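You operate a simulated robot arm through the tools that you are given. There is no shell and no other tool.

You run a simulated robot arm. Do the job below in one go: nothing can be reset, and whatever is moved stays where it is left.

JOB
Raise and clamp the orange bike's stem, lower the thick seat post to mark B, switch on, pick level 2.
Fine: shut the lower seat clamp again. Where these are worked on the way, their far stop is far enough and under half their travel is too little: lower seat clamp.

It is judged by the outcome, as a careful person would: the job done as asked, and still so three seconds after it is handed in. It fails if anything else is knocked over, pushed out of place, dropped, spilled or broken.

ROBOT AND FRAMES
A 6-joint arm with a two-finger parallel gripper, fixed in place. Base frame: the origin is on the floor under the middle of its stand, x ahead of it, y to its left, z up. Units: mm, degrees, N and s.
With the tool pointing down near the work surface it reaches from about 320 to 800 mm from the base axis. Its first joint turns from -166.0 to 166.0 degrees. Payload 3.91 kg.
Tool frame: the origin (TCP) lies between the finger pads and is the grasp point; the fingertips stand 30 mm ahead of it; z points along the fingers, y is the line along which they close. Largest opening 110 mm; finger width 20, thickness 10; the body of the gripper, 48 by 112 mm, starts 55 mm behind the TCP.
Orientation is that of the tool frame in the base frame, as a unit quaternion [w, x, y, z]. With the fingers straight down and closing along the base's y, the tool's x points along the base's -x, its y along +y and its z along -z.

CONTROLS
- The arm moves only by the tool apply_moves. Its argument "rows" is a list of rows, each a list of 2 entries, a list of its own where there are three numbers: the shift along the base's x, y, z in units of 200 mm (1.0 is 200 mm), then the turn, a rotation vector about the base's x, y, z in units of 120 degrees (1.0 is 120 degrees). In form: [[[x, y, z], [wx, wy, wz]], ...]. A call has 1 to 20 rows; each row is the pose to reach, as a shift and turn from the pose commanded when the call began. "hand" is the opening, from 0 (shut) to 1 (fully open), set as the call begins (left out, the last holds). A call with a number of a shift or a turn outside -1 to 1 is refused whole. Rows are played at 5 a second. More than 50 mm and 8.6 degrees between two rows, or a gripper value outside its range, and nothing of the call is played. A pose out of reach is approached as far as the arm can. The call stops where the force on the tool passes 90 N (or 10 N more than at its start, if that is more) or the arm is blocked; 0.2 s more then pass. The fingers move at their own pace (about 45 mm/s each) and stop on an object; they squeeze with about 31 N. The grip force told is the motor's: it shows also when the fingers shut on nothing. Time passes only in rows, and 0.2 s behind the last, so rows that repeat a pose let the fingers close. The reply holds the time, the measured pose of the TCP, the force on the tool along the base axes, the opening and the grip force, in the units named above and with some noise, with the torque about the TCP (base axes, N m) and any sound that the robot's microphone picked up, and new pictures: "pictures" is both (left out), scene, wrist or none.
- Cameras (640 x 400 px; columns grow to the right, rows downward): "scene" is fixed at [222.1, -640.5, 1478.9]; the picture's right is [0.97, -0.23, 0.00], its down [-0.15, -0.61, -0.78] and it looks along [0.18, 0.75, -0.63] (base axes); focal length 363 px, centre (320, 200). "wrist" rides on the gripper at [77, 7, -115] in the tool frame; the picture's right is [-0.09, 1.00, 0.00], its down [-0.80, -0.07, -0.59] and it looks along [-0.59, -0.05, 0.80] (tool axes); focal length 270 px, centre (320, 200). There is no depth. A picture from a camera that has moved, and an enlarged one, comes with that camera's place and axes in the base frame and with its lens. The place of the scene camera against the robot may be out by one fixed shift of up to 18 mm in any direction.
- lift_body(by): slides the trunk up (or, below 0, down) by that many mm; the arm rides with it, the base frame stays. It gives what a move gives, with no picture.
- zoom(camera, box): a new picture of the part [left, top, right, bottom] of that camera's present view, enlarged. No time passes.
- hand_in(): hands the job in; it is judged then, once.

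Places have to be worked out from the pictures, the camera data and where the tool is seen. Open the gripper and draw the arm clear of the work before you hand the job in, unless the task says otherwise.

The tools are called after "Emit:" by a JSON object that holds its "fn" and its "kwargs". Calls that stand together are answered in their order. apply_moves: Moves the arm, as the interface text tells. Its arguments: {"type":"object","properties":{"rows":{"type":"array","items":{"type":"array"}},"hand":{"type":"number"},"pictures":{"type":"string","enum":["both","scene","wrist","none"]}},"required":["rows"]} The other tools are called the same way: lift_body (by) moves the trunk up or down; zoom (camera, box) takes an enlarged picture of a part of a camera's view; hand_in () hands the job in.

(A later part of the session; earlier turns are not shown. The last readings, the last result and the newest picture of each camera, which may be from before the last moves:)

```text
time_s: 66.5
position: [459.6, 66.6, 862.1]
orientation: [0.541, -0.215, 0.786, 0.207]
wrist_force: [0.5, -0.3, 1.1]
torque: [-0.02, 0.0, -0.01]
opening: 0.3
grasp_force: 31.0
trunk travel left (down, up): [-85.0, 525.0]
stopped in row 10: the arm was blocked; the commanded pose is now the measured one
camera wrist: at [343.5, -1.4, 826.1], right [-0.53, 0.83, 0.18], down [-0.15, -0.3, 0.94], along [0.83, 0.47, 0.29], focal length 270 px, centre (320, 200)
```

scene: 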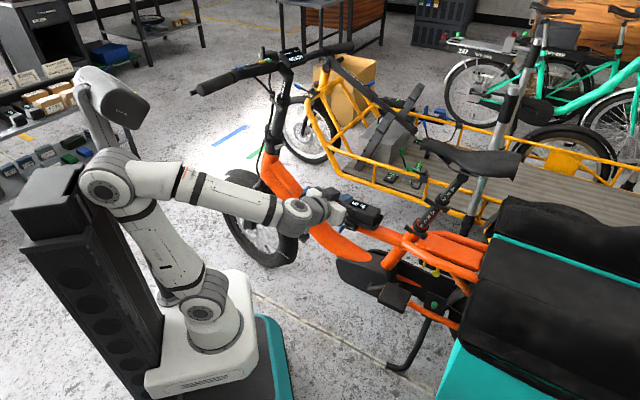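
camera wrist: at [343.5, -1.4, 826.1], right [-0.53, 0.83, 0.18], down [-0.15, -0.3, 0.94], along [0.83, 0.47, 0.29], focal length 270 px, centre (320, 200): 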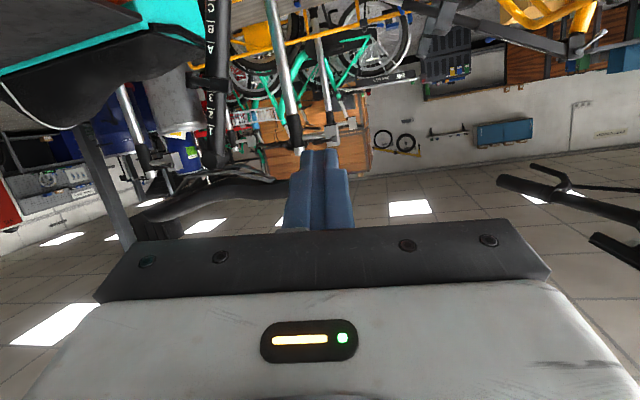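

The elbow ran against the robot's own column because the tool was too close in. I move outward and lower to unfold the arm, then finish the pitch.

Emit:
{"fn": "apply_moves", "kwargs": {"rows": [[[0.12, 0.05, -0.1], [0, 0, 0]], [[0.24, 0.1, -0.25], [0, 0, 0]], [[0.36, 0.15, -0.4], [0, 0, 0]], [[0.36, 0.15, -0.55], [0, 0, 0]], [[0.36, 0.15, -0.55], [0.037, -0.053, 0]], [[0.36, 0.15, -0.55], [0.074, -0.106, 0]]], "pictures": "both"}}

```text
time_s: 67.9
position: [532.4, 97.6, 749.9]
orientation: [0.64, -0.195, 0.703, 0.242]
wrist_force: [0.4, 0.1, -0.7]
torque: [-0.05, 0.0, -0.03]
opening: 0.0
grasp_force: 30.9
trunk travel left (down, up): [-85.0, 525.0]
camera wrist: at [426.5, 36.9, 680.3], right [-0.57, 0.8, 0.18], down [-0.36, -0.44, 0.83], along [0.74, 0.41, 0.53], focal length 270 px, centre (320, 200)
```

scene: 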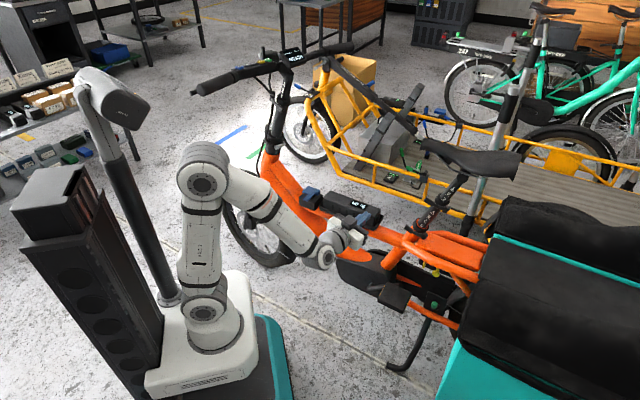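
wrist: 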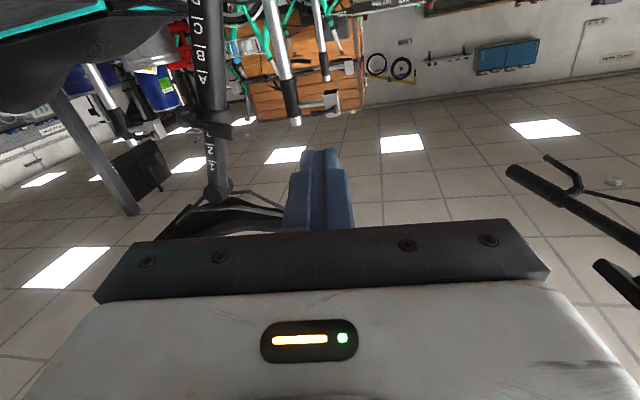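

The arm is well unfolded now. I roll the tool so the fingers close along the seat tube's axis and the camera looks at the clamp from the front-left.

Emit:
{"fn": "apply_moves", "kwargs": {"rows": [[[0, 0, 0], [0.0524, 0.0419, 0.0013]], [[0, 0, 0], [0.1048, 0.0839, 0.0026]], [[0, 0, 0], [0.1572, 0.1258, 0.004]], [[0, 0, 0], [0.2097, 0.1678, 0.0053]], [[0, 0, 0], [0.2621, 0.2097, 0.0066]], [[0, 0, 0], [0.3145, 0.2517, 0.0079]], [[0, 0, 0], [0.3669, 0.2936, 0.0093]], [[0, 0, 0], [0.4193, 0.3356, 0.0106]], [[0, 0, 0], [0.4717, 0.3775, 0.0119]], [[0, 0, 0], [0.5242, 0.4195, 0.0132]], [[0, 0, 0], [0.5766, 0.4614, 0.0146]], [[0, 0, 0], [0.629, 0.5034, 0.0159]], [[0, 0, 0], [0.6814, 0.5453, 0.0172]]], "pictures": "both", "hand": 0.5}}

```text
time_s: 70.7
position: [530.7, 96.9, 750.9]
orientation: [0.16, 0.386, 0.592, 0.689]
wrist_force: [-0.8, 0.1, 0.8]
torque: [-0.03, -0.02, 0.01]
opening: 55.0
grasp_force: 0.1
trunk travel left (down, up): [-85.0, 525.0]
camera wrist: at [399.9, 66.8, 782.1], right [0.3, -0.31, 0.91], down [0.08, -0.94, -0.34], along [0.95, 0.17, -0.25], focal length 270 px, centre (320, 200)
```

scene: 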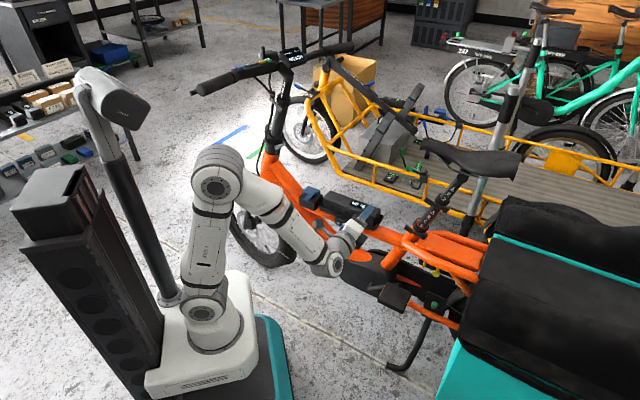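
wrist: 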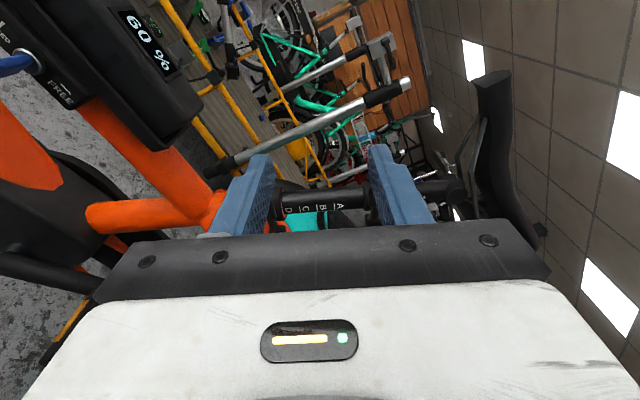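

Gripper is open and aligned with the tube. I lower to lever height, staying about 70 mm left of it, to look.

Emit:
{"fn": "apply_moves", "kwargs": {"rows": [[[0.1375, -0.031, -0.154], [0, 0, 0]], [[0.275, -0.0625, -0.3075], [0, 0, 0]], [[0.4125, -0.094, -0.461], [0, 0, 0]], [[0.55, -0.125, -0.615], [0, 0, 0]]], "pictures": "both"}}

Emit:
{"fn": "zoom", "kwargs": {"camera": "scene", "box": [370, 180, 470, 260]}}

Emit:
{"fn": "zoom", "kwargs": {"camera": "wrist", "box": [180, 110, 460, 250]}}

```text
time_s: 71.7
position: [641.0, 71.0, 627.4]
orientation: [0.16, 0.385, 0.593, 0.688]
wrist_force: [0.0, -0.2, 0.2]
torque: [-0.03, 0.02, 0.01]
opening: 54.8
grasp_force: 0.2
trunk travel left (down, up): [-85.0, 525.0]
camera wrist: at [509.3, 41.5, 658.8], right [0.29, -0.3, 0.91], down [0.08, -0.94, -0.34], along [0.95, 0.17, -0.25], focal length 270 px, centre (320, 200)
```

scene: 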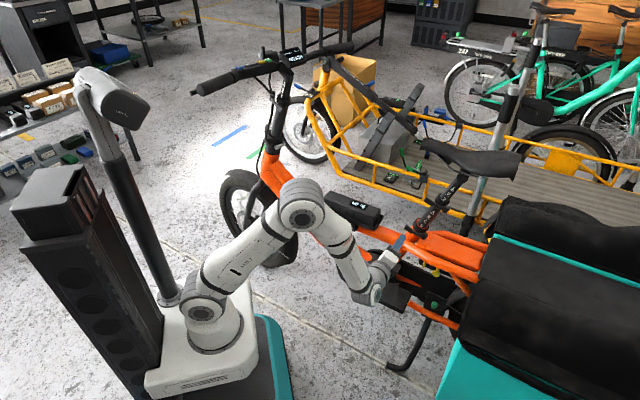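
wrist: 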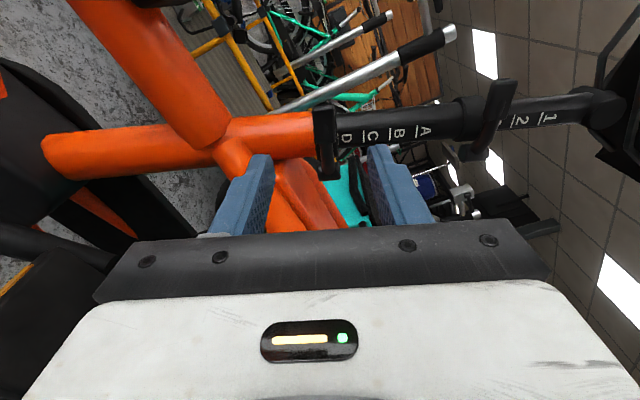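

```text
5.00 times, centred on (420, 220) of scene
camera zoom: at [222.1, -640.5, 1478.9], right [0.97, -0.23, 0.0], down [-0.15, -0.61, -0.78], along [0.18, 0.75, -0.63], focal length 1816 px, centre (-180, 100)
```

zoom: 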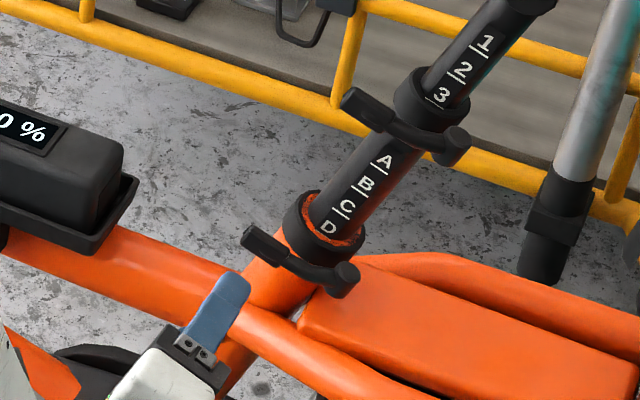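

```text
2.29 times, centred on (320, 180) of wrist
camera zoom: at [509.3, 41.5, 658.8], right [0.29, -0.3, 0.91], down [0.08, -0.94, -0.34], along [0.95, 0.17, -0.25], focal length 618 px, centre (320, 246)
```

zoom: 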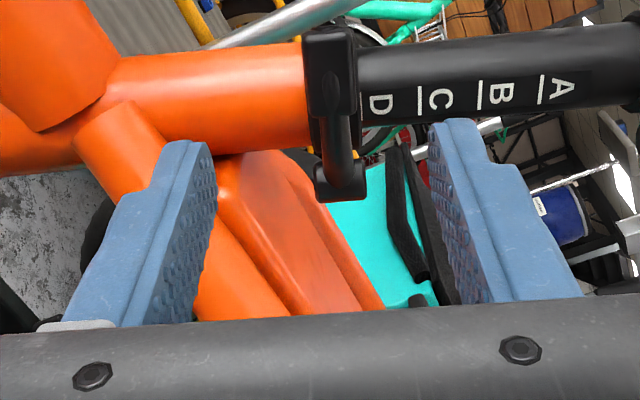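

The lever is clearly seen: handle centre ≈ (718, 137, 627), pivot ≈ (761, 108, 610). The D line sits right at the collar rim now. I advance so the open fingers straddle the handle above and below.

Emit:
{"fn": "apply_moves", "kwargs": {"rows": [[[0.097, 0.0987, 0.004], [0, 0, 0]], [[0.194, 0.1973, 0.008], [0, 0, 0]], [[0.291, 0.296, 0.013], [0, 0, 0]]], "pictures": "both"}}

Emit:
{"fn": "zoom", "kwargs": {"camera": "scene", "box": [380, 190, 460, 250]}}

Emit:
{"fn": "zoom", "kwargs": {"camera": "wrist", "box": [180, 110, 460, 250]}}

```text
time_s: 72.5
position: [700.2, 133.4, 631.1]
orientation: [0.16, 0.385, 0.593, 0.689]
wrist_force: [0.1, -0.1, 0.5]
torque: [0.02, 0.02, -0.01]
opening: 55.1
grasp_force: 0.0
trunk travel left (down, up): [-85.0, 525.0]
camera wrist: at [568.4, 102.1, 661.8], right [0.29, -0.3, 0.91], down [0.08, -0.94, -0.34], along [0.95, 0.17, -0.25], focal length 270 px, centre (320, 200)
```

scene: 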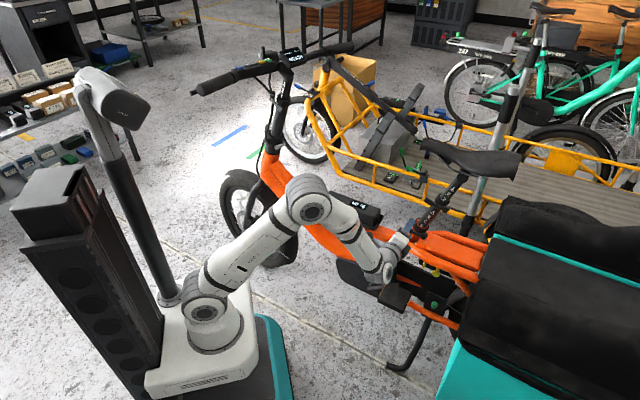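
wrist: 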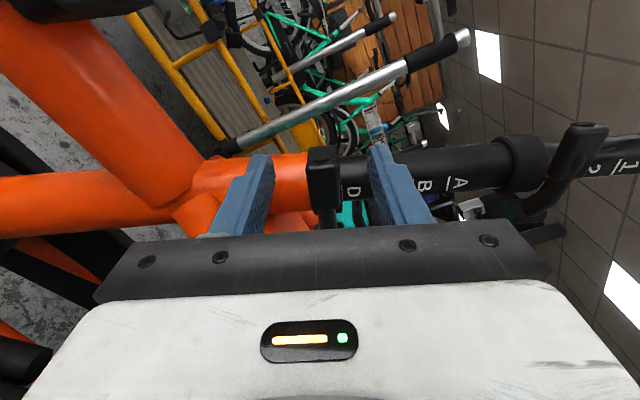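

```text
6.67 times, centred on (420, 220) of scene
camera zoom: at [222.1, -640.5, 1478.9], right [0.97, -0.23, 0.0], down [-0.15, -0.61, -0.78], along [0.18, 0.75, -0.63], focal length 2422 px, centre (-347, 67)
```

zoom: 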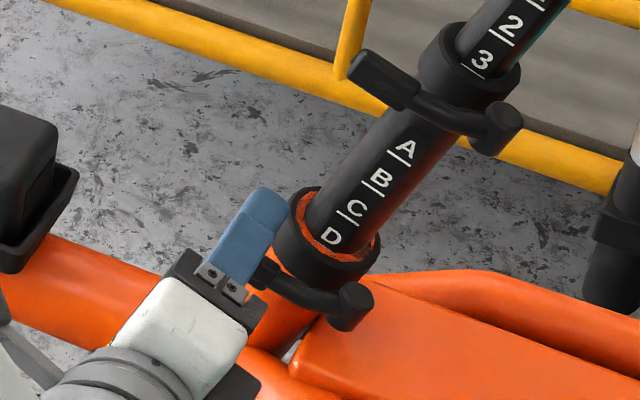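

```text
2.29 times, centred on (320, 180) of wrist
camera zoom: at [568.4, 102.1, 661.8], right [0.29, -0.3, 0.91], down [0.08, -0.94, -0.34], along [0.95, 0.17, -0.25], focal length 618 px, centre (320, 246)
```

zoom: 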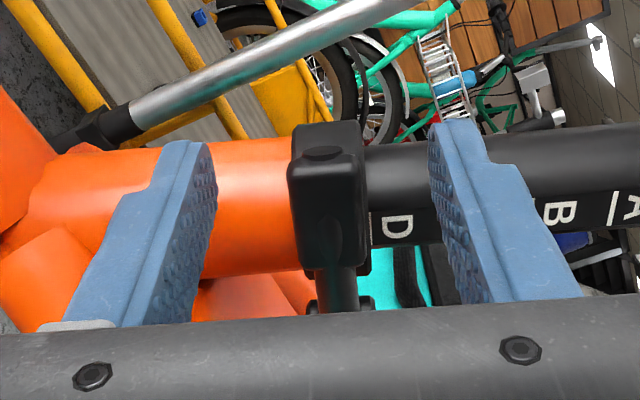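

The handle sits centred between the fingers. I close on it.

Emit:
{"fn": "apply_moves", "kwargs": {"rows": [[[0, 0, 0], [0, 0, 0]], [[0, 0, 0], [0, 0, 0]], [[0, 0, 0], [0, 0, 0]], [[0, 0, 0], [0, 0, 0]]], "hand": 0, "pictures": "wrist"}}

```text
time_s: 73.5
position: [700.0, 131.9, 631.2]
orientation: [0.16, 0.385, 0.593, 0.689]
wrist_force: [7.7, -0.2, 7.0]
torque: [-0.47, -0.42, 0.23]
opening: 17.7
grasp_force: 44.8
trunk travel left (down, up): [-85.0, 525.0]
camera wrist: at [568.6, 101.7, 662.4], right [0.29, -0.3, 0.91], down [0.08, -0.94, -0.34], along [0.95, 0.17, -0.25], focal length 270 px, centre (320, 200)
```

wrist: 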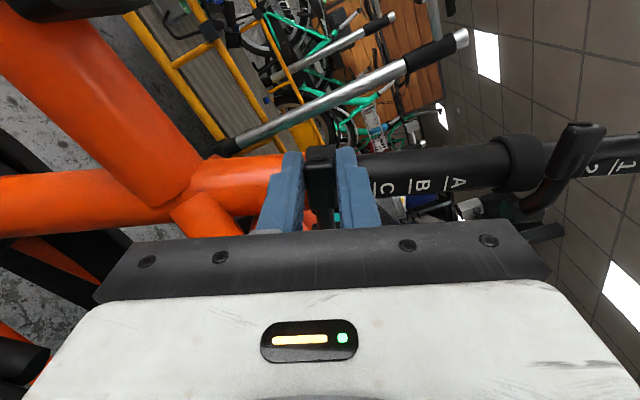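

Gripped (17.7 mm). I swing the handle outward about its pivot, first 30°.

Emit:
{"fn": "apply_moves", "kwargs": {"rows": [[[-0.014, -0.024, -0.003], [0, 0, 0]], [[-0.028, -0.048, -0.0055], [0, 0, 0]], [[-0.039, -0.073, -0.0095], [0, 0, 0]], [[-0.049, -0.099, -0.0135], [0, 0, 0]], [[-0.055, -0.126, -0.019], [0, 0, 0]], [[-0.06, -0.153, -0.025], [0, 0, 0]]], "pictures": "both"}}

Emit:
{"fn": "zoom", "kwargs": {"camera": "scene", "box": [380, 190, 460, 250]}}

```text
time_s: 74.9
position: [686.4, 101.6, 626.6]
orientation: [0.161, 0.384, 0.593, 0.689]
wrist_force: [14.1, 15.5, 25.0]
torque: [0.12, -0.97, 1.31]
opening: 17.7
grasp_force: 44.5
trunk travel left (down, up): [-85.0, 525.0]
camera wrist: at [555.4, 71.5, 657.9], right [0.29, -0.3, 0.91], down [0.08, -0.94, -0.34], along [0.95, 0.17, -0.25], focal length 270 px, centre (320, 200)
```

scene: 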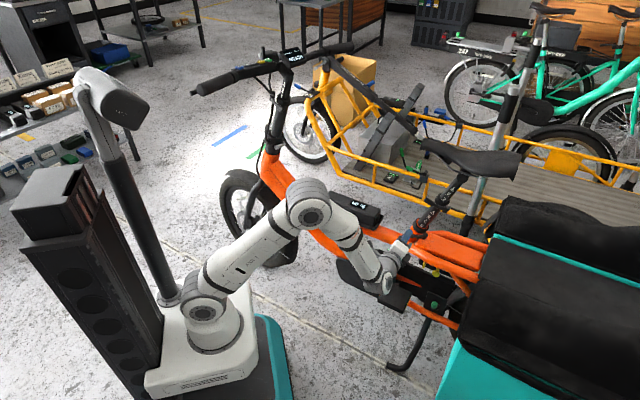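
wrist: 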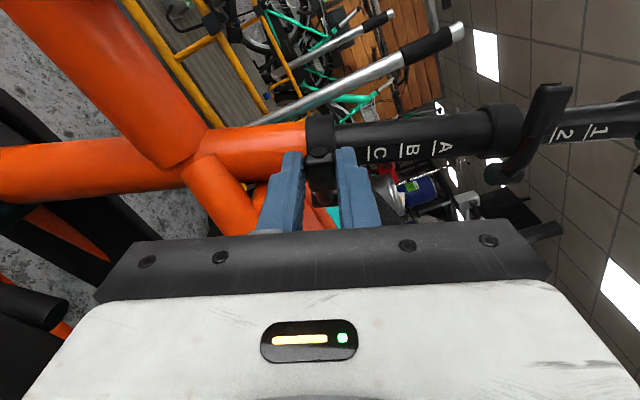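

```text
6.67 times, centred on (420, 220) of scene
camera zoom: at [222.1, -640.5, 1478.9], right [0.97, -0.23, 0.0], down [-0.15, -0.61, -0.78], along [0.18, 0.75, -0.63], focal length 2422 px, centre (-347, 67)
```

zoom: 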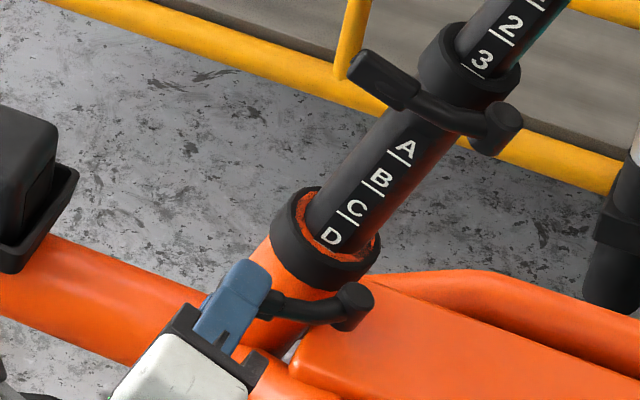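

The lever is swinging out, but the force shows I'm a few mm low relative to its plane. I correct upward and continue to about 60°.

Emit:
{"fn": "apply_moves", "kwargs": {"rows": [[[0.003, -0.004, 0.018], [0, 0, 0]], [[0.004, -0.03, 0.014], [0, 0, 0]], [[0.004, -0.0605, 0.0105], [0, 0, 0]], [[0.008, -0.0875, 0.0045], [0, 0, 0]], [[0.0125, -0.1145, -0.0015], [0, 0, 0]], [[0.022, -0.14, -0.008], [0, 0, 0]], [[0.031, -0.1655, -0.0145], [0, 0, 0]]], "pictures": "both"}}

Emit:
{"fn": "zoom", "kwargs": {"camera": "scene", "box": [380, 190, 460, 250]}}

```text
time_s: 76.5
position: [692.0, 69.7, 618.4]
orientation: [0.157, 0.387, 0.595, 0.686]
wrist_force: [-24.1, 18.3, -21.9]
torque: [-0.12, -0.78, 1.48]
opening: 17.3
grasp_force: 44.7
trunk travel left (down, up): [-85.0, 525.0]
camera wrist: at [561.2, 38.8, 650.6], right [0.3, -0.3, 0.91], down [0.08, -0.94, -0.34], along [0.95, 0.17, -0.26], focal length 270 px, centre (320, 200)
```

scene: 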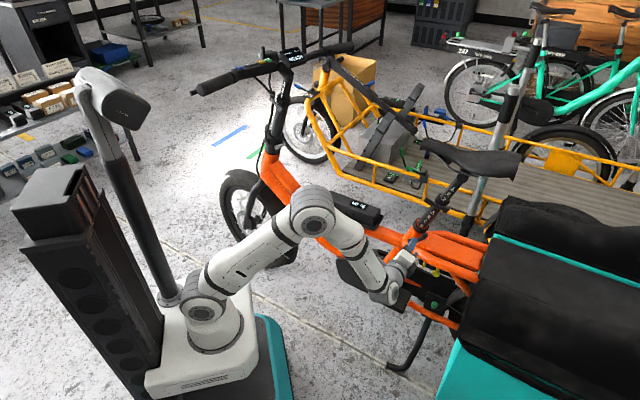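
wrist: 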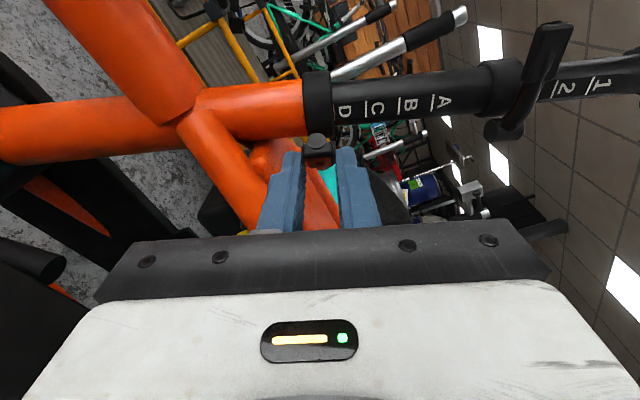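

```text
6.67 times, centred on (420, 220) of scene
camera zoom: at [222.1, -640.5, 1478.9], right [0.97, -0.23, 0.0], down [-0.15, -0.61, -0.78], along [0.18, 0.75, -0.63], focal length 2422 px, centre (-347, 67)
```

zoom: 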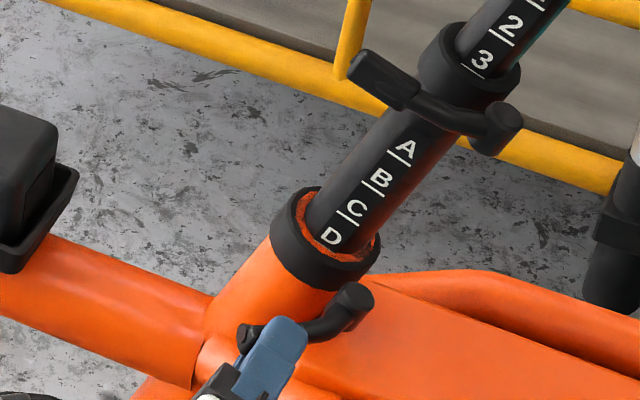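

Now I'm slightly high; the lever is about 55° open. I drop a few mm back into its plane and carry on to about 90°.

Emit:
{"fn": "apply_moves", "kwargs": {"rows": [[[-0.003, 0.003, -0.015], [0, 0, 0]], [[0.006, -0.017, -0.032], [0, 0, 0]], [[0.0185, -0.04, -0.041], [0, 0, 0]], [[0.035, -0.06, -0.051], [0, 0, 0]], [[0.0525, -0.081, -0.0605], [0, 0, 0]]], "pictures": "both"}}

Emit:
{"fn": "zoom", "kwargs": {"camera": "scene", "box": [380, 190, 460, 250]}}

```text
time_s: 77.7
position: [703.6, 52.6, 611.1]
orientation: [0.158, 0.384, 0.594, 0.689]
wrist_force: [-18.8, 14.5, -3.5]
torque: [0.11, -0.2, 1.71]
opening: 17.7
grasp_force: 44.7
trunk travel left (down, up): [-85.0, 525.0]
camera wrist: at [572.2, 22.0, 642.1], right [0.29, -0.3, 0.91], down [0.08, -0.94, -0.34], along [0.95, 0.17, -0.25], focal length 270 px, centre (320, 200)
```

scene: 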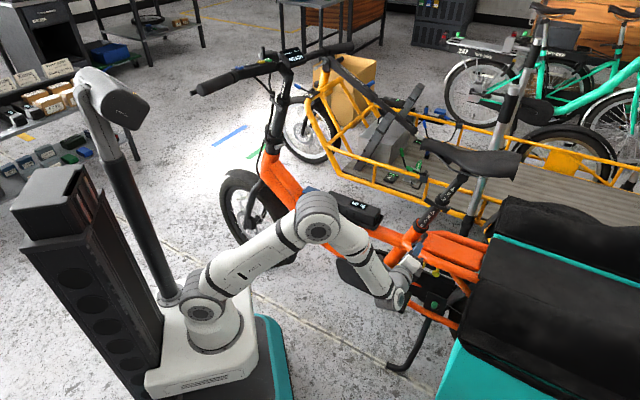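
wrist: 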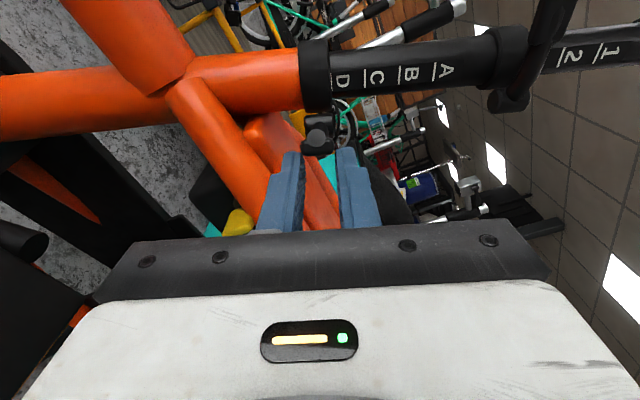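

```text
6.67 times, centred on (420, 220) of scene
camera zoom: at [222.1, -640.5, 1478.9], right [0.97, -0.23, 0.0], down [-0.15, -0.61, -0.78], along [0.18, 0.75, -0.63], focal length 2422 px, centre (-347, 67)
```

zoom: 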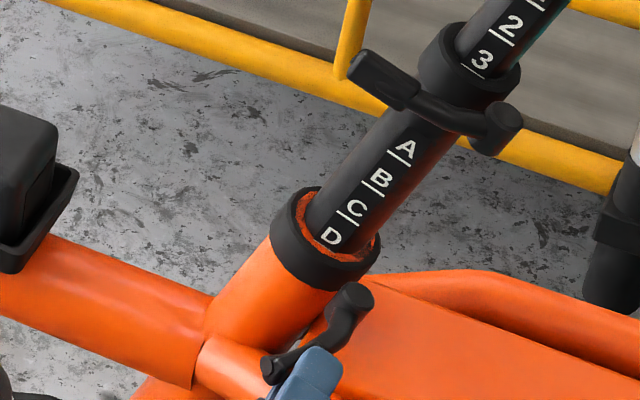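

About 78° open now; the seat post hasn't moved. I continue towards the far stop.

Emit:
{"fn": "apply_moves", "kwargs": {"rows": [[[0.0175, -0.0145, -0.018], [0, 0, 0]], [[0.0375, -0.031, -0.0285], [0, 0, 0]], [[0.06, -0.044, -0.038], [0, 0, 0]], [[0.0835, -0.0565, -0.0465], [0, 0, 0]]], "pictures": "both"}}

Emit:
{"fn": "zoom", "kwargs": {"camera": "scene", "box": [380, 190, 460, 250]}}

```text
time_s: 78.7
position: [722.6, 38.0, 600.1]
orientation: [0.161, 0.388, 0.592, 0.688]
wrist_force: [-0.1, 0.5, 0.6]
torque: [0.01, 0.02, -0.02]
opening: 0.2
grasp_force: 37.5
trunk travel left (down, up): [-85.0, 525.0]
camera wrist: at [590.4, 9.1, 631.6], right [0.29, -0.31, 0.91], down [0.07, -0.94, -0.34], along [0.95, 0.17, -0.25], focal length 270 px, centre (320, 200)
```

scene: 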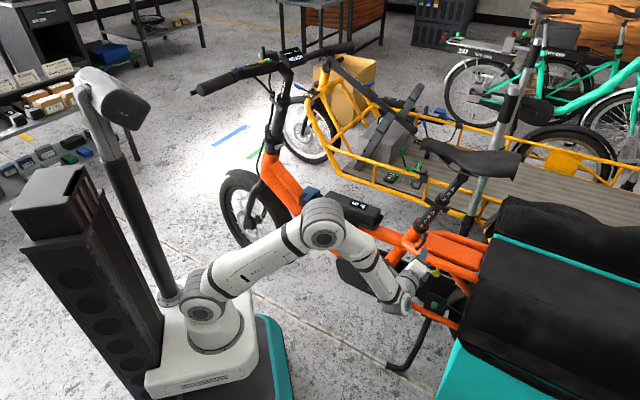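
wrist: 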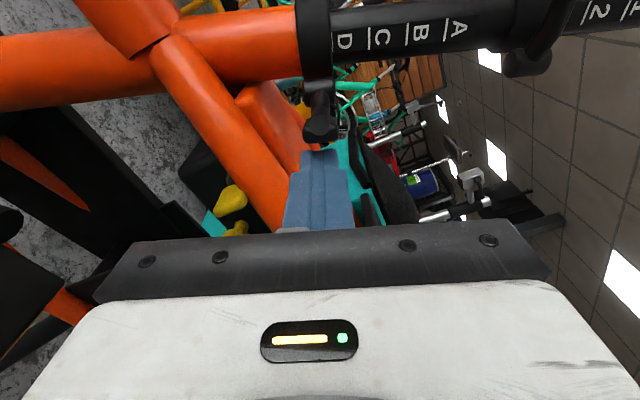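

```text
6.67 times, centred on (420, 220) of scene
camera zoom: at [222.1, -640.5, 1478.9], right [0.97, -0.23, 0.0], down [-0.15, -0.61, -0.78], along [0.18, 0.75, -0.63], focal length 2422 px, centre (-347, 67)
```

zoom: 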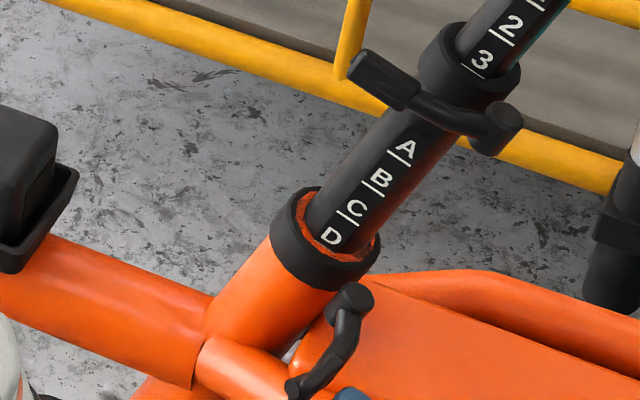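

The fingers slipped off with the lever at about 90° open. To be sure it reaches its far stop, I come round to its forward side with closed fingers and push it rearward.

Emit:
{"fn": "apply_moves", "kwargs": {"rows": [[[-0.125, -0.12, 0], [0, 0, 0]], [[-0.252, -0.243, 0], [0, 0, 0]], [[-0.402, -0.0875, 0.0785], [0, 0, 0]], [[-0.265, 0.0445, 0.0785], [0, 0, 0]], [[-0.1285, 0.176, 0.0785], [0, 0, 0]]], "pictures": "both"}}

Emit:
{"fn": "zoom", "kwargs": {"camera": "scene", "box": [380, 190, 460, 250]}}

Emit:
{"fn": "zoom", "kwargs": {"camera": "wrist", "box": [220, 80, 420, 230]}}

```text
time_s: 79.9
position: [694.3, 73.0, 616.5]
orientation: [0.16, 0.385, 0.593, 0.689]
wrist_force: [-0.3, -0.2, 0.2]
torque: [-0.01, 0.01, 0.02]
opening: 0.0
grasp_force: 37.8
trunk travel left (down, up): [-85.0, 525.0]
camera wrist: at [564.0, 44.8, 647.8], right [0.29, -0.3, 0.91], down [0.08, -0.94, -0.34], along [0.95, 0.17, -0.25], focal length 270 px, centre (320, 200)
```

scene: 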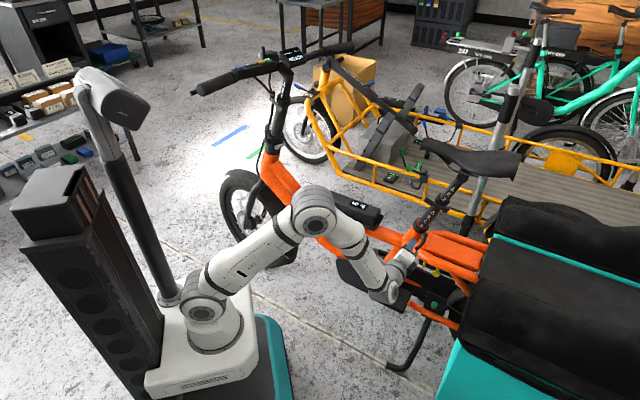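
wrist: 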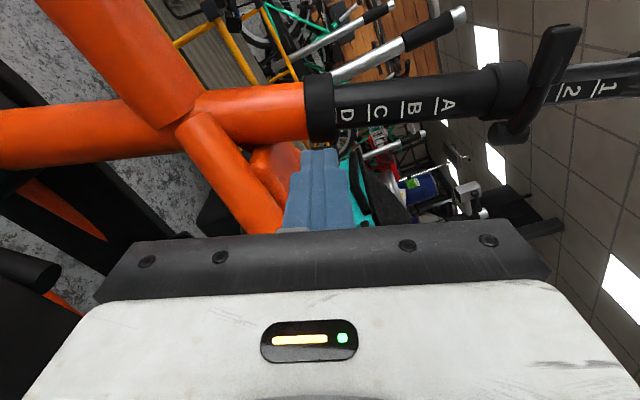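

```text
6.67 times, centred on (420, 220) of scene
camera zoom: at [222.1, -640.5, 1478.9], right [0.97, -0.23, 0.0], down [-0.15, -0.61, -0.78], along [0.18, 0.75, -0.63], focal length 2422 px, centre (-347, 67)
```

zoom: 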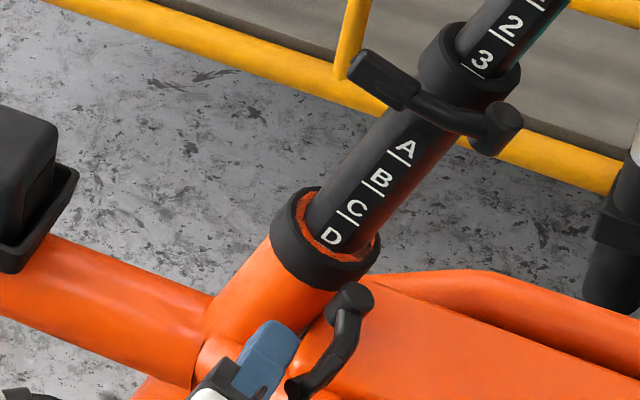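

```text
2.67 times, centred on (320, 155) of wrist
camera zoom: at [564.0, 44.8, 647.8], right [0.29, -0.3, 0.91], down [0.08, -0.94, -0.34], along [0.95, 0.17, -0.25], focal length 721 px, centre (320, 320)
```

zoom: 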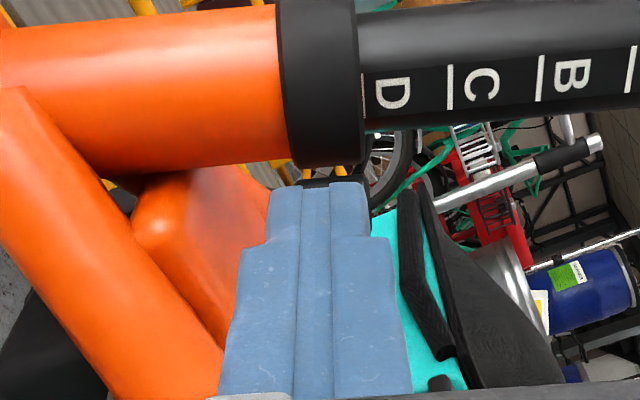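

The closed fingers are on the forward side of the lever. I push it rearward in small steps.

Emit:
{"fn": "apply_moves", "kwargs": {"rows": [[[0.026, -0.027, -0.0137], [0, 0, 0]], [[0.052, -0.054, -0.0274], [0, 0, 0]], [[0.078, -0.081, -0.041], [0, 0, 0]], [[0.104, -0.108, -0.0547], [0, 0, 0]]], "pictures": "scene"}}

Emit:
{"fn": "zoom", "kwargs": {"camera": "scene", "box": [380, 190, 460, 250]}}

```text
time_s: 80.9
position: [714.2, 52.6, 605.0]
orientation: [0.16, 0.385, 0.594, 0.688]
wrist_force: [-0.6, 0.2, -0.6]
torque: [-0.02, 0.02, -0.03]
opening: 0.3
grasp_force: 38.0
trunk travel left (down, up): [-85.0, 525.0]
```

scene: 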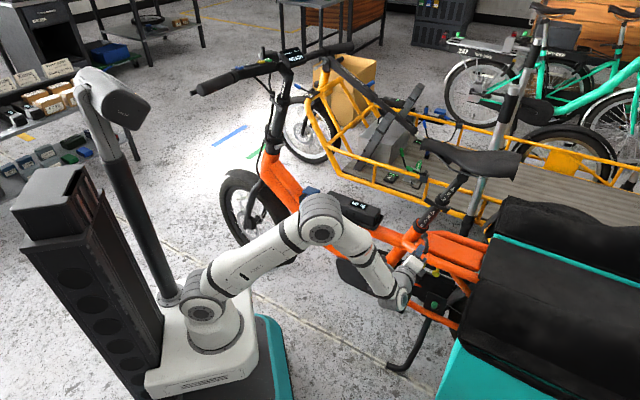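

```text
6.67 times, centred on (420, 220) of scene
camera zoom: at [222.1, -640.5, 1478.9], right [0.97, -0.23, 0.0], down [-0.15, -0.61, -0.78], along [0.18, 0.75, -0.63], focal length 2422 px, centre (-347, 67)
```

zoom: 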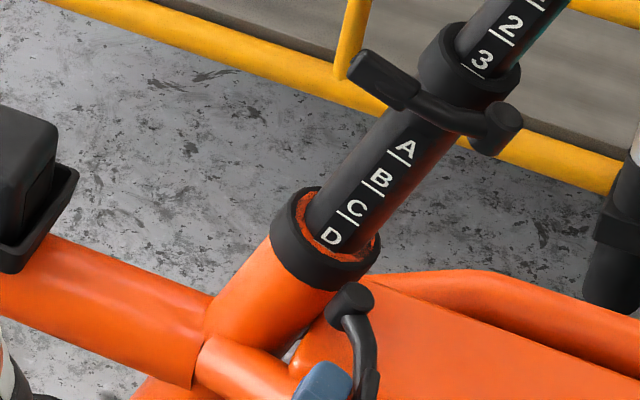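

The lever keeps opening with hardly any force. I push further to find the far stop.

Emit:
{"fn": "apply_moves", "kwargs": {"rows": [[[0.026, -0.027, -0.0137], [0, 0, 0]], [[0.052, -0.054, -0.0274], [0, 0, 0]], [[0.078, -0.081, -0.041], [0, 0, 0]]], "pictures": "both"}}

Emit:
{"fn": "zoom", "kwargs": {"camera": "scene", "box": [390, 200, 470, 260]}}

```text
time_s: 81.8
position: [722.7, 46.4, 601.3]
orientation: [0.15, 0.373, 0.598, 0.694]
wrist_force: [-46.7, 2.6, 18.6]
torque: [0.57, -0.61, 0.7]
opening: 0.0
grasp_force: 38.0
trunk travel left (down, up): [-85.0, 525.0]
stopped in row 3: the force on the tool passed its limit at 91 N (the readings are from after the stop); the commanded pose is now the measured one
camera wrist: at [592.2, 12.9, 631.6], right [0.3, -0.3, 0.91], down [0.11, -0.93, -0.34], along [0.95, 0.2, -0.24], focal length 270 px, centre (320, 200)
```

scene: 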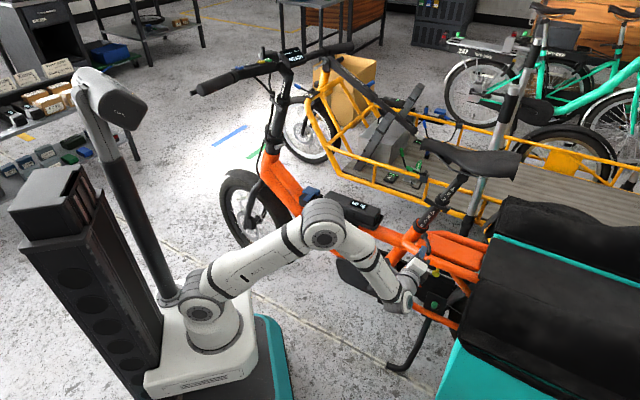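
wrist: 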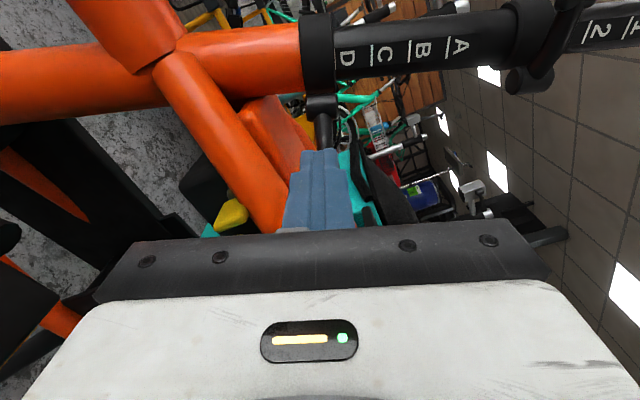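

```text
6.67 times, centred on (430, 230) of scene
camera zoom: at [222.1, -640.5, 1478.9], right [0.97, -0.23, 0.0], down [-0.15, -0.61, -0.78], along [0.18, 0.75, -0.63], focal length 2422 px, centre (-413, 0)
```

zoom: 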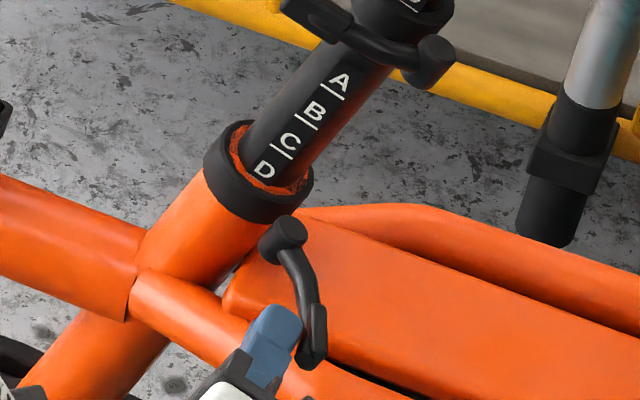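

The lever is fully open at its far stop (about 125°, 91 N), and the post hasn't slid. I back off and withdraw left, then roll the tool back while rising, to press the saddle down next.

Emit:
{"fn": "apply_moves", "kwargs": {"rows": [[[-0.049, 0.051, 0.0255], [0, 0, 0]], [[-0.22, -0.06, 0.05], [0, 0, 0]], [[-0.4, -0.13, 0.12], [0, 0, 0]], [[-0.58, -0.12, 0.2], [0, 0, 0]], [[-0.67, -0.1, 0.35], [0, 0, 0]], [[-0.67, -0.1, 0.55], [0, 0, 0]]], "pictures": "both"}}

Emit:
{"fn": "zoom", "kwargs": {"camera": "scene", "box": [380, 120, 540, 260]}}

```text
time_s: 83.2
position: [593.4, 24.0, 707.6]
orientation: [0.151, 0.378, 0.598, 0.691]
wrist_force: [0.6, -0.4, 0.4]
torque: [0.02, 0.04, 0.02]
opening: 0.0
grasp_force: 38.3
trunk travel left (down, up): [-85.0, 525.0]
camera wrist: at [463.4, -8.4, 738.6], right [0.3, -0.3, 0.91], down [0.1, -0.93, -0.34], along [0.95, 0.19, -0.25], focal length 270 px, centre (320, 200)
```

scene: 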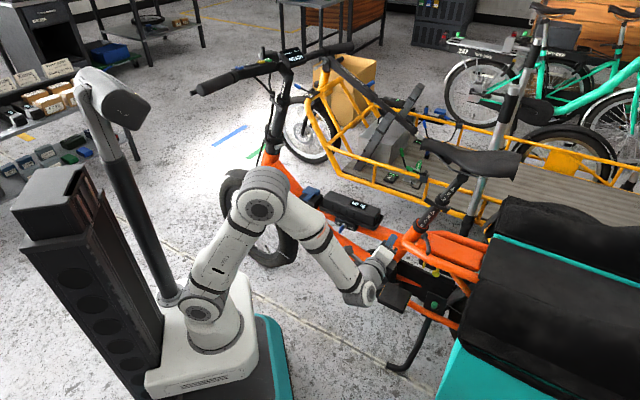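
wrist: 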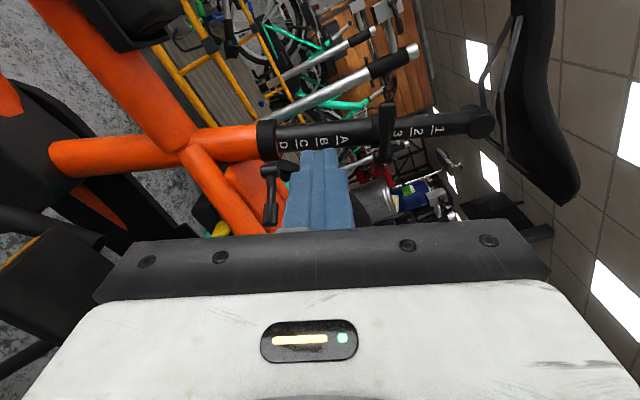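

```text
2.86 times, centred on (460, 190) of scene
camera zoom: at [222.1, -640.5, 1478.9], right [0.97, -0.23, 0.0], down [-0.15, -0.61, -0.78], along [0.18, 0.75, -0.63], focal length 1038 px, centre (-80, 229)
```

zoom: 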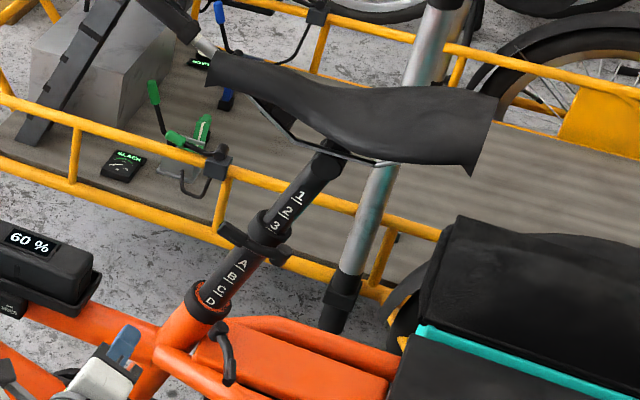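

The lever is open and the post is still at D. Saddle top over the post is at about z≈944. I raise the trunk, roll the tool back to level, and approach the saddle from the left above it.

Emit:
{"fn": "lift_body", "kwargs": {"by": 290}}

Emit:
{"fn": "apply_moves", "kwargs": {"rows": [[[0, 0, 0], [-0.05, -0.0496, -0.0011]], [[0, 0, 0], [-0.1, -0.0992, -0.0022]], [[0, 0, 0], [-0.15, -0.1488, -0.0033]], [[0, 0, 0], [-0.2, -0.1985, -0.0044]], [[0, 0, 0], [-0.25, -0.2481, -0.0055]], [[0, 0, 0], [-0.3, -0.2977, -0.0066]], [[0, 0, 0], [-0.35, -0.3473, -0.0078]], [[0, 0, 0], [-0.4, -0.3969, -0.0089]], [[0, 0, 0], [-0.45, -0.4465, -0.01]], [[0, 0, 0], [-0.5, -0.4962, -0.0111]], [[0, 0, 0], [-0.55, -0.5458, -0.0122]], [[0, 0, 0], [-0.6, -0.5954, -0.0133]], [[0, 0, 0], [-0.65, -0.645, -0.0144]]], "pictures": "both"}}

```text
time_s: 86.1
position: [594.0, 24.0, 996.5]
orientation: [0.15, 0.378, 0.597, 0.691]
wrist_force: [-0.4, -0.4, 0.0]
torque: [0.01, 0.02, -0.03]
opening: 0.1
grasp_force: 37.9
trunk travel left (down, up): [-375.0, 235.0]
```

```text
time_s: 88.9
position: [593.9, 25.2, 996.8]
orientation: [0.66, -0.262, 0.653, 0.265]
wrist_force: [0.2, 0.2, -0.1]
torque: [0.0, 0.0, 0.02]
opening: 0.0
grasp_force: 38.4
trunk travel left (down, up): [-375.0, 235.0]
camera wrist: at [507.1, -50.1, 917.9], right [-0.69, 0.72, 0.09], down [-0.39, -0.47, 0.79], along [0.61, 0.52, 0.6], focal length 270 px, centre (320, 200)
```

scene: 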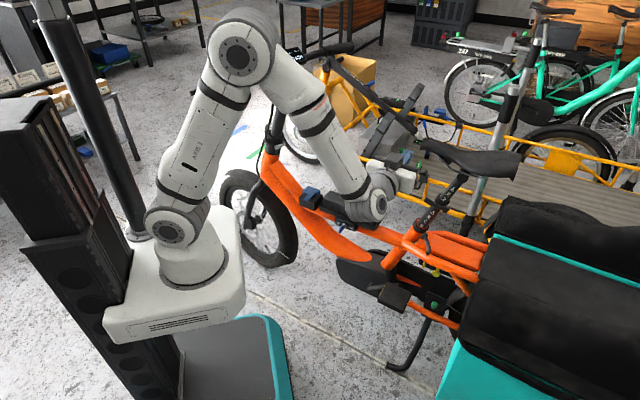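
wrist: 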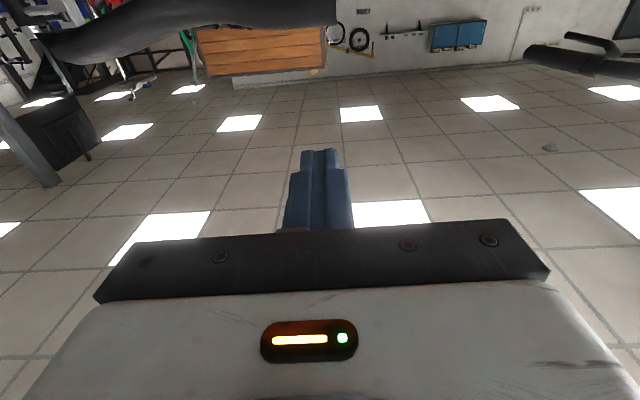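

Saddle top is around z≈943 near the post. I move the closed fingers over the saddle, staying about 35 mm above it.

Emit:
{"fn": "apply_moves", "kwargs": {"rows": [[[0.2, 0.045, 0], [0, 0, 0]], [[0.4, 0.09, 0], [0, 0, 0]], [[0.6, 0.135, 0], [0, 0, 0]], [[0.8, 0.18, 0], [0, 0, 0]], [[0.99, 0.225, -0.03], [0, 0, 0]]], "pictures": "both"}}

Emit:
{"fn": "zoom", "kwargs": {"camera": "scene", "box": [370, 110, 550, 250]}}

```text
time_s: 90.1
position: [792.9, 70.0, 991.3]
orientation: [0.659, -0.262, 0.652, 0.266]
wrist_force: [0.2, -0.3, 0.4]
torque: [-0.02, 0.0, 0.02]
opening: 0.1
grasp_force: 37.9
trunk travel left (down, up): [-375.0, 235.0]
camera wrist: at [704.8, -4.2, 912.0], right [-0.69, 0.72, 0.09], down [-0.39, -0.47, 0.79], along [0.61, 0.51, 0.6], focal length 270 px, centre (320, 200)
```

scene: 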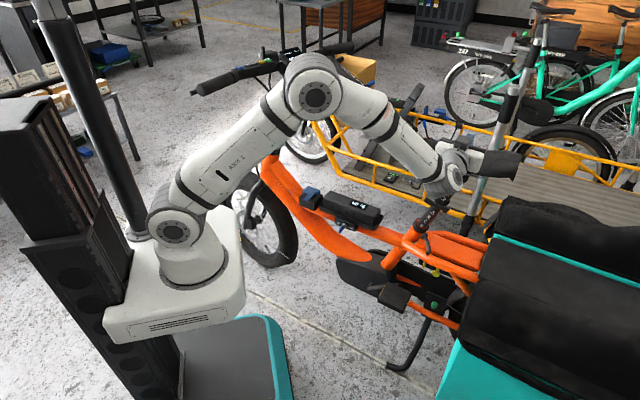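
wrist: 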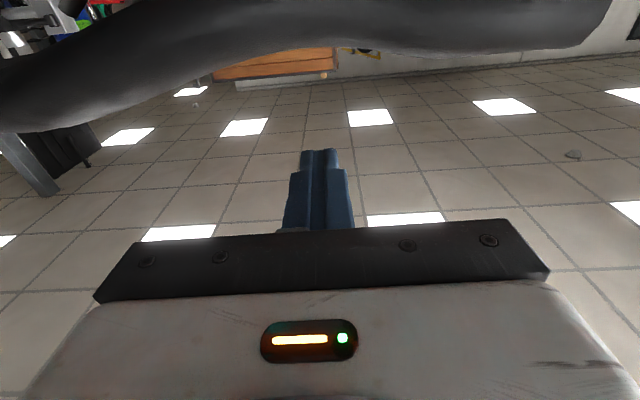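

```text
2.86 times, centred on (460, 180) of scene
camera zoom: at [222.1, -640.5, 1478.9], right [0.97, -0.23, 0.0], down [-0.15, -0.61, -0.78], along [0.18, 0.75, -0.63], focal length 1038 px, centre (-80, 257)
```

zoom: 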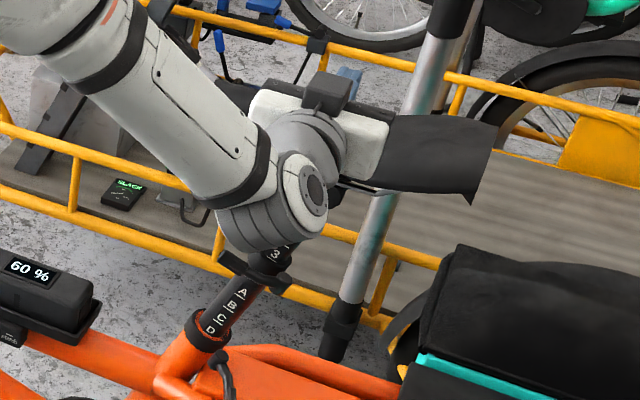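

I lower until the fingers touch the saddle.

Emit:
{"fn": "apply_moves", "kwargs": {"rows": [[[0, 0, -0.06], [0, 0, 0]], [[0, 0, -0.12], [0, 0, 0]], [[0, 0, -0.15], [0, 0, 0]], [[0, 0, -0.18], [0, 0, 0]], [[0, 0, -0.2], [0, 0, 0]]], "pictures": "wrist"}}

```text
time_s: 91.3
position: [792.0, 68.8, 952.2]
orientation: [0.659, -0.262, 0.653, 0.266]
wrist_force: [0.3, -0.1, 0.2]
torque: [-0.02, -0.03, 0.0]
opening: 0.0
grasp_force: 37.7
trunk travel left (down, up): [-375.0, 235.0]
camera wrist: at [705.0, -4.6, 872.1], right [-0.69, 0.72, 0.09], down [-0.39, -0.47, 0.79], along [0.61, 0.51, 0.6], focal length 270 px, centre (320, 200)
```

wrist: 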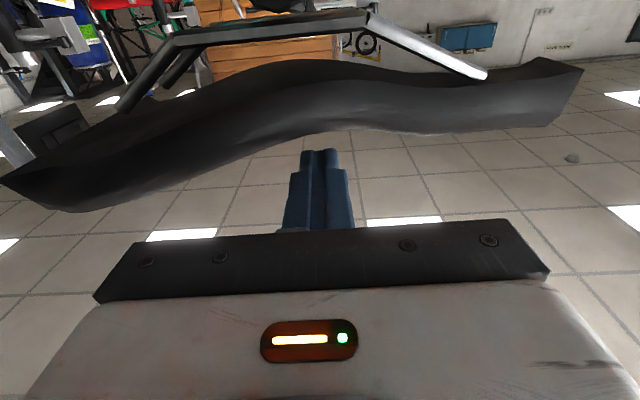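

The saddle's top is just below the fingertips. I continue down in 3 mm steps to contact.

Emit:
{"fn": "apply_moves", "kwargs": {"rows": [[[0, 0, -0.015], [0, 0, 0]], [[0, 0, -0.03], [0, 0, 0]], [[0, 0, -0.045], [0, 0, 0]], [[0, 0, -0.06], [0, 0, 0]]], "pictures": "none"}}

```text
time_s: 92.3
position: [791.7, 70.9, 940.7]
orientation: [0.66, -0.263, 0.651, 0.267]
wrist_force: [-3.1, 3.3, 6.1]
torque: [0.21, -0.08, 0.13]
opening: 0.1
grasp_force: 37.0
trunk travel left (down, up): [-375.0, 235.0]
```

Contact at about z≈940. I push down along the post's axis, first 10 mm, watching the force.

Emit:
{"fn": "apply_moves", "kwargs": {"rows": [[[-0.004, 0.004, -0.0155], [0, 0, 0]], [[-0.008, 0.008, -0.031], [0, 0, 0]], [[-0.012, 0.0125, -0.047], [0, 0, 0]]], "pictures": "scene"}}

Emit:
{"fn": "zoom", "kwargs": {"camera": "scene", "box": [390, 180, 470, 240]}}

```text
time_s: 93.1
position: [788.7, 72.0, 930.1]
orientation: [0.66, -0.262, 0.652, 0.266]
wrist_force: [-1.7, 1.8, 5.0]
torque: [0.14, -0.04, 0.08]
opening: 0.1
grasp_force: 37.9
trunk travel left (down, up): [-375.0, 235.0]
```

scene: 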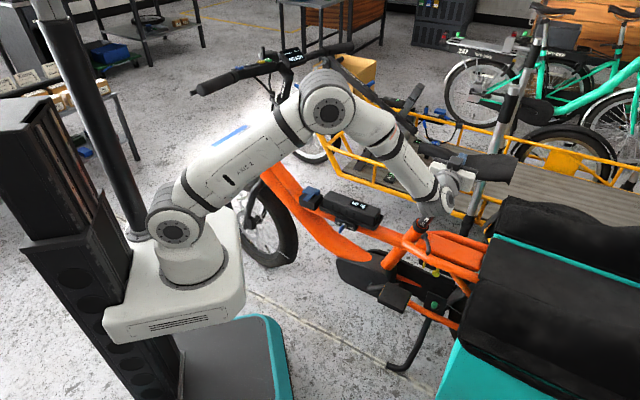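

```text
6.67 times, centred on (430, 210) of scene
camera zoom: at [222.1, -640.5, 1478.9], right [0.97, -0.23, 0.0], down [-0.15, -0.61, -0.78], along [0.18, 0.75, -0.63], focal length 2422 px, centre (-413, 133)
```

zoom: 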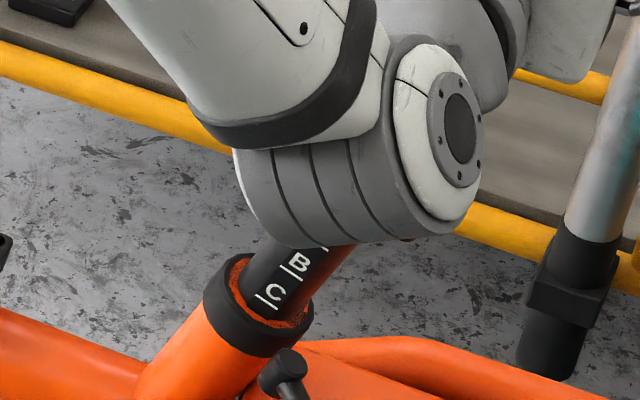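

The post slides easily (5 N) and stays put, and C's line is approaching the rim. I push about 25 mm more along the axis.

Emit:
{"fn": "apply_moves", "kwargs": {"rows": [[[-0.006, 0.006, -0.0235], [0, 0, 0]], [[-0.012, 0.0125, -0.047], [0, 0, 0]], [[-0.018, 0.0185, -0.0705], [0, 0, 0]], [[-0.0237, 0.0246, -0.094], [0, 0, 0]], [[-0.0296, 0.0308, -0.1175], [0, 0, 0]]], "pictures": "scene"}}

Emit:
{"fn": "zoom", "kwargs": {"camera": "scene", "box": [400, 205, 450, 245]}}

```text
time_s: 94.3
position: [783.2, 79.2, 906.9]
orientation: [0.659, -0.262, 0.653, 0.266]
wrist_force: [-3.5, 0.0, 4.9]
torque: [0.13, -0.06, 0.08]
opening: 0.0
grasp_force: 37.7
trunk travel left (down, up): [-375.0, 235.0]
```

scene: 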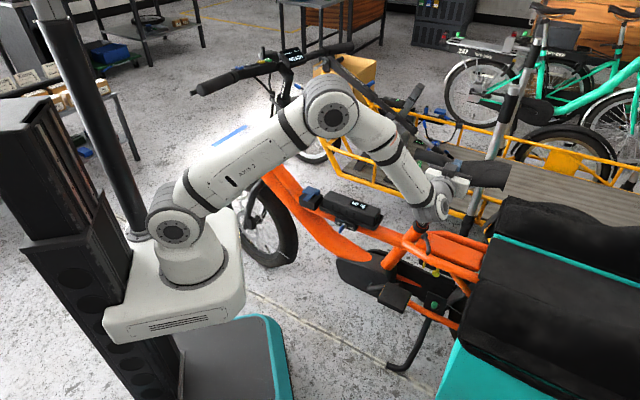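

```text
10.00 times, centred on (425, 225) of scene
camera zoom: at [222.1, -640.5, 1478.9], right [0.97, -0.23, 0.0], down [-0.15, -0.61, -0.78], along [0.18, 0.75, -0.63], focal length 3632 px, centre (-730, -50)
```

zoom: 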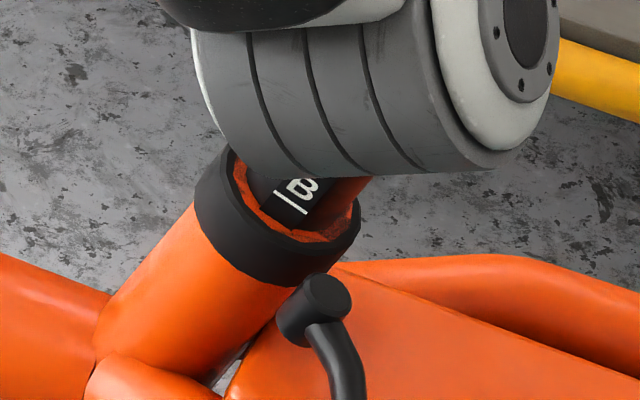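

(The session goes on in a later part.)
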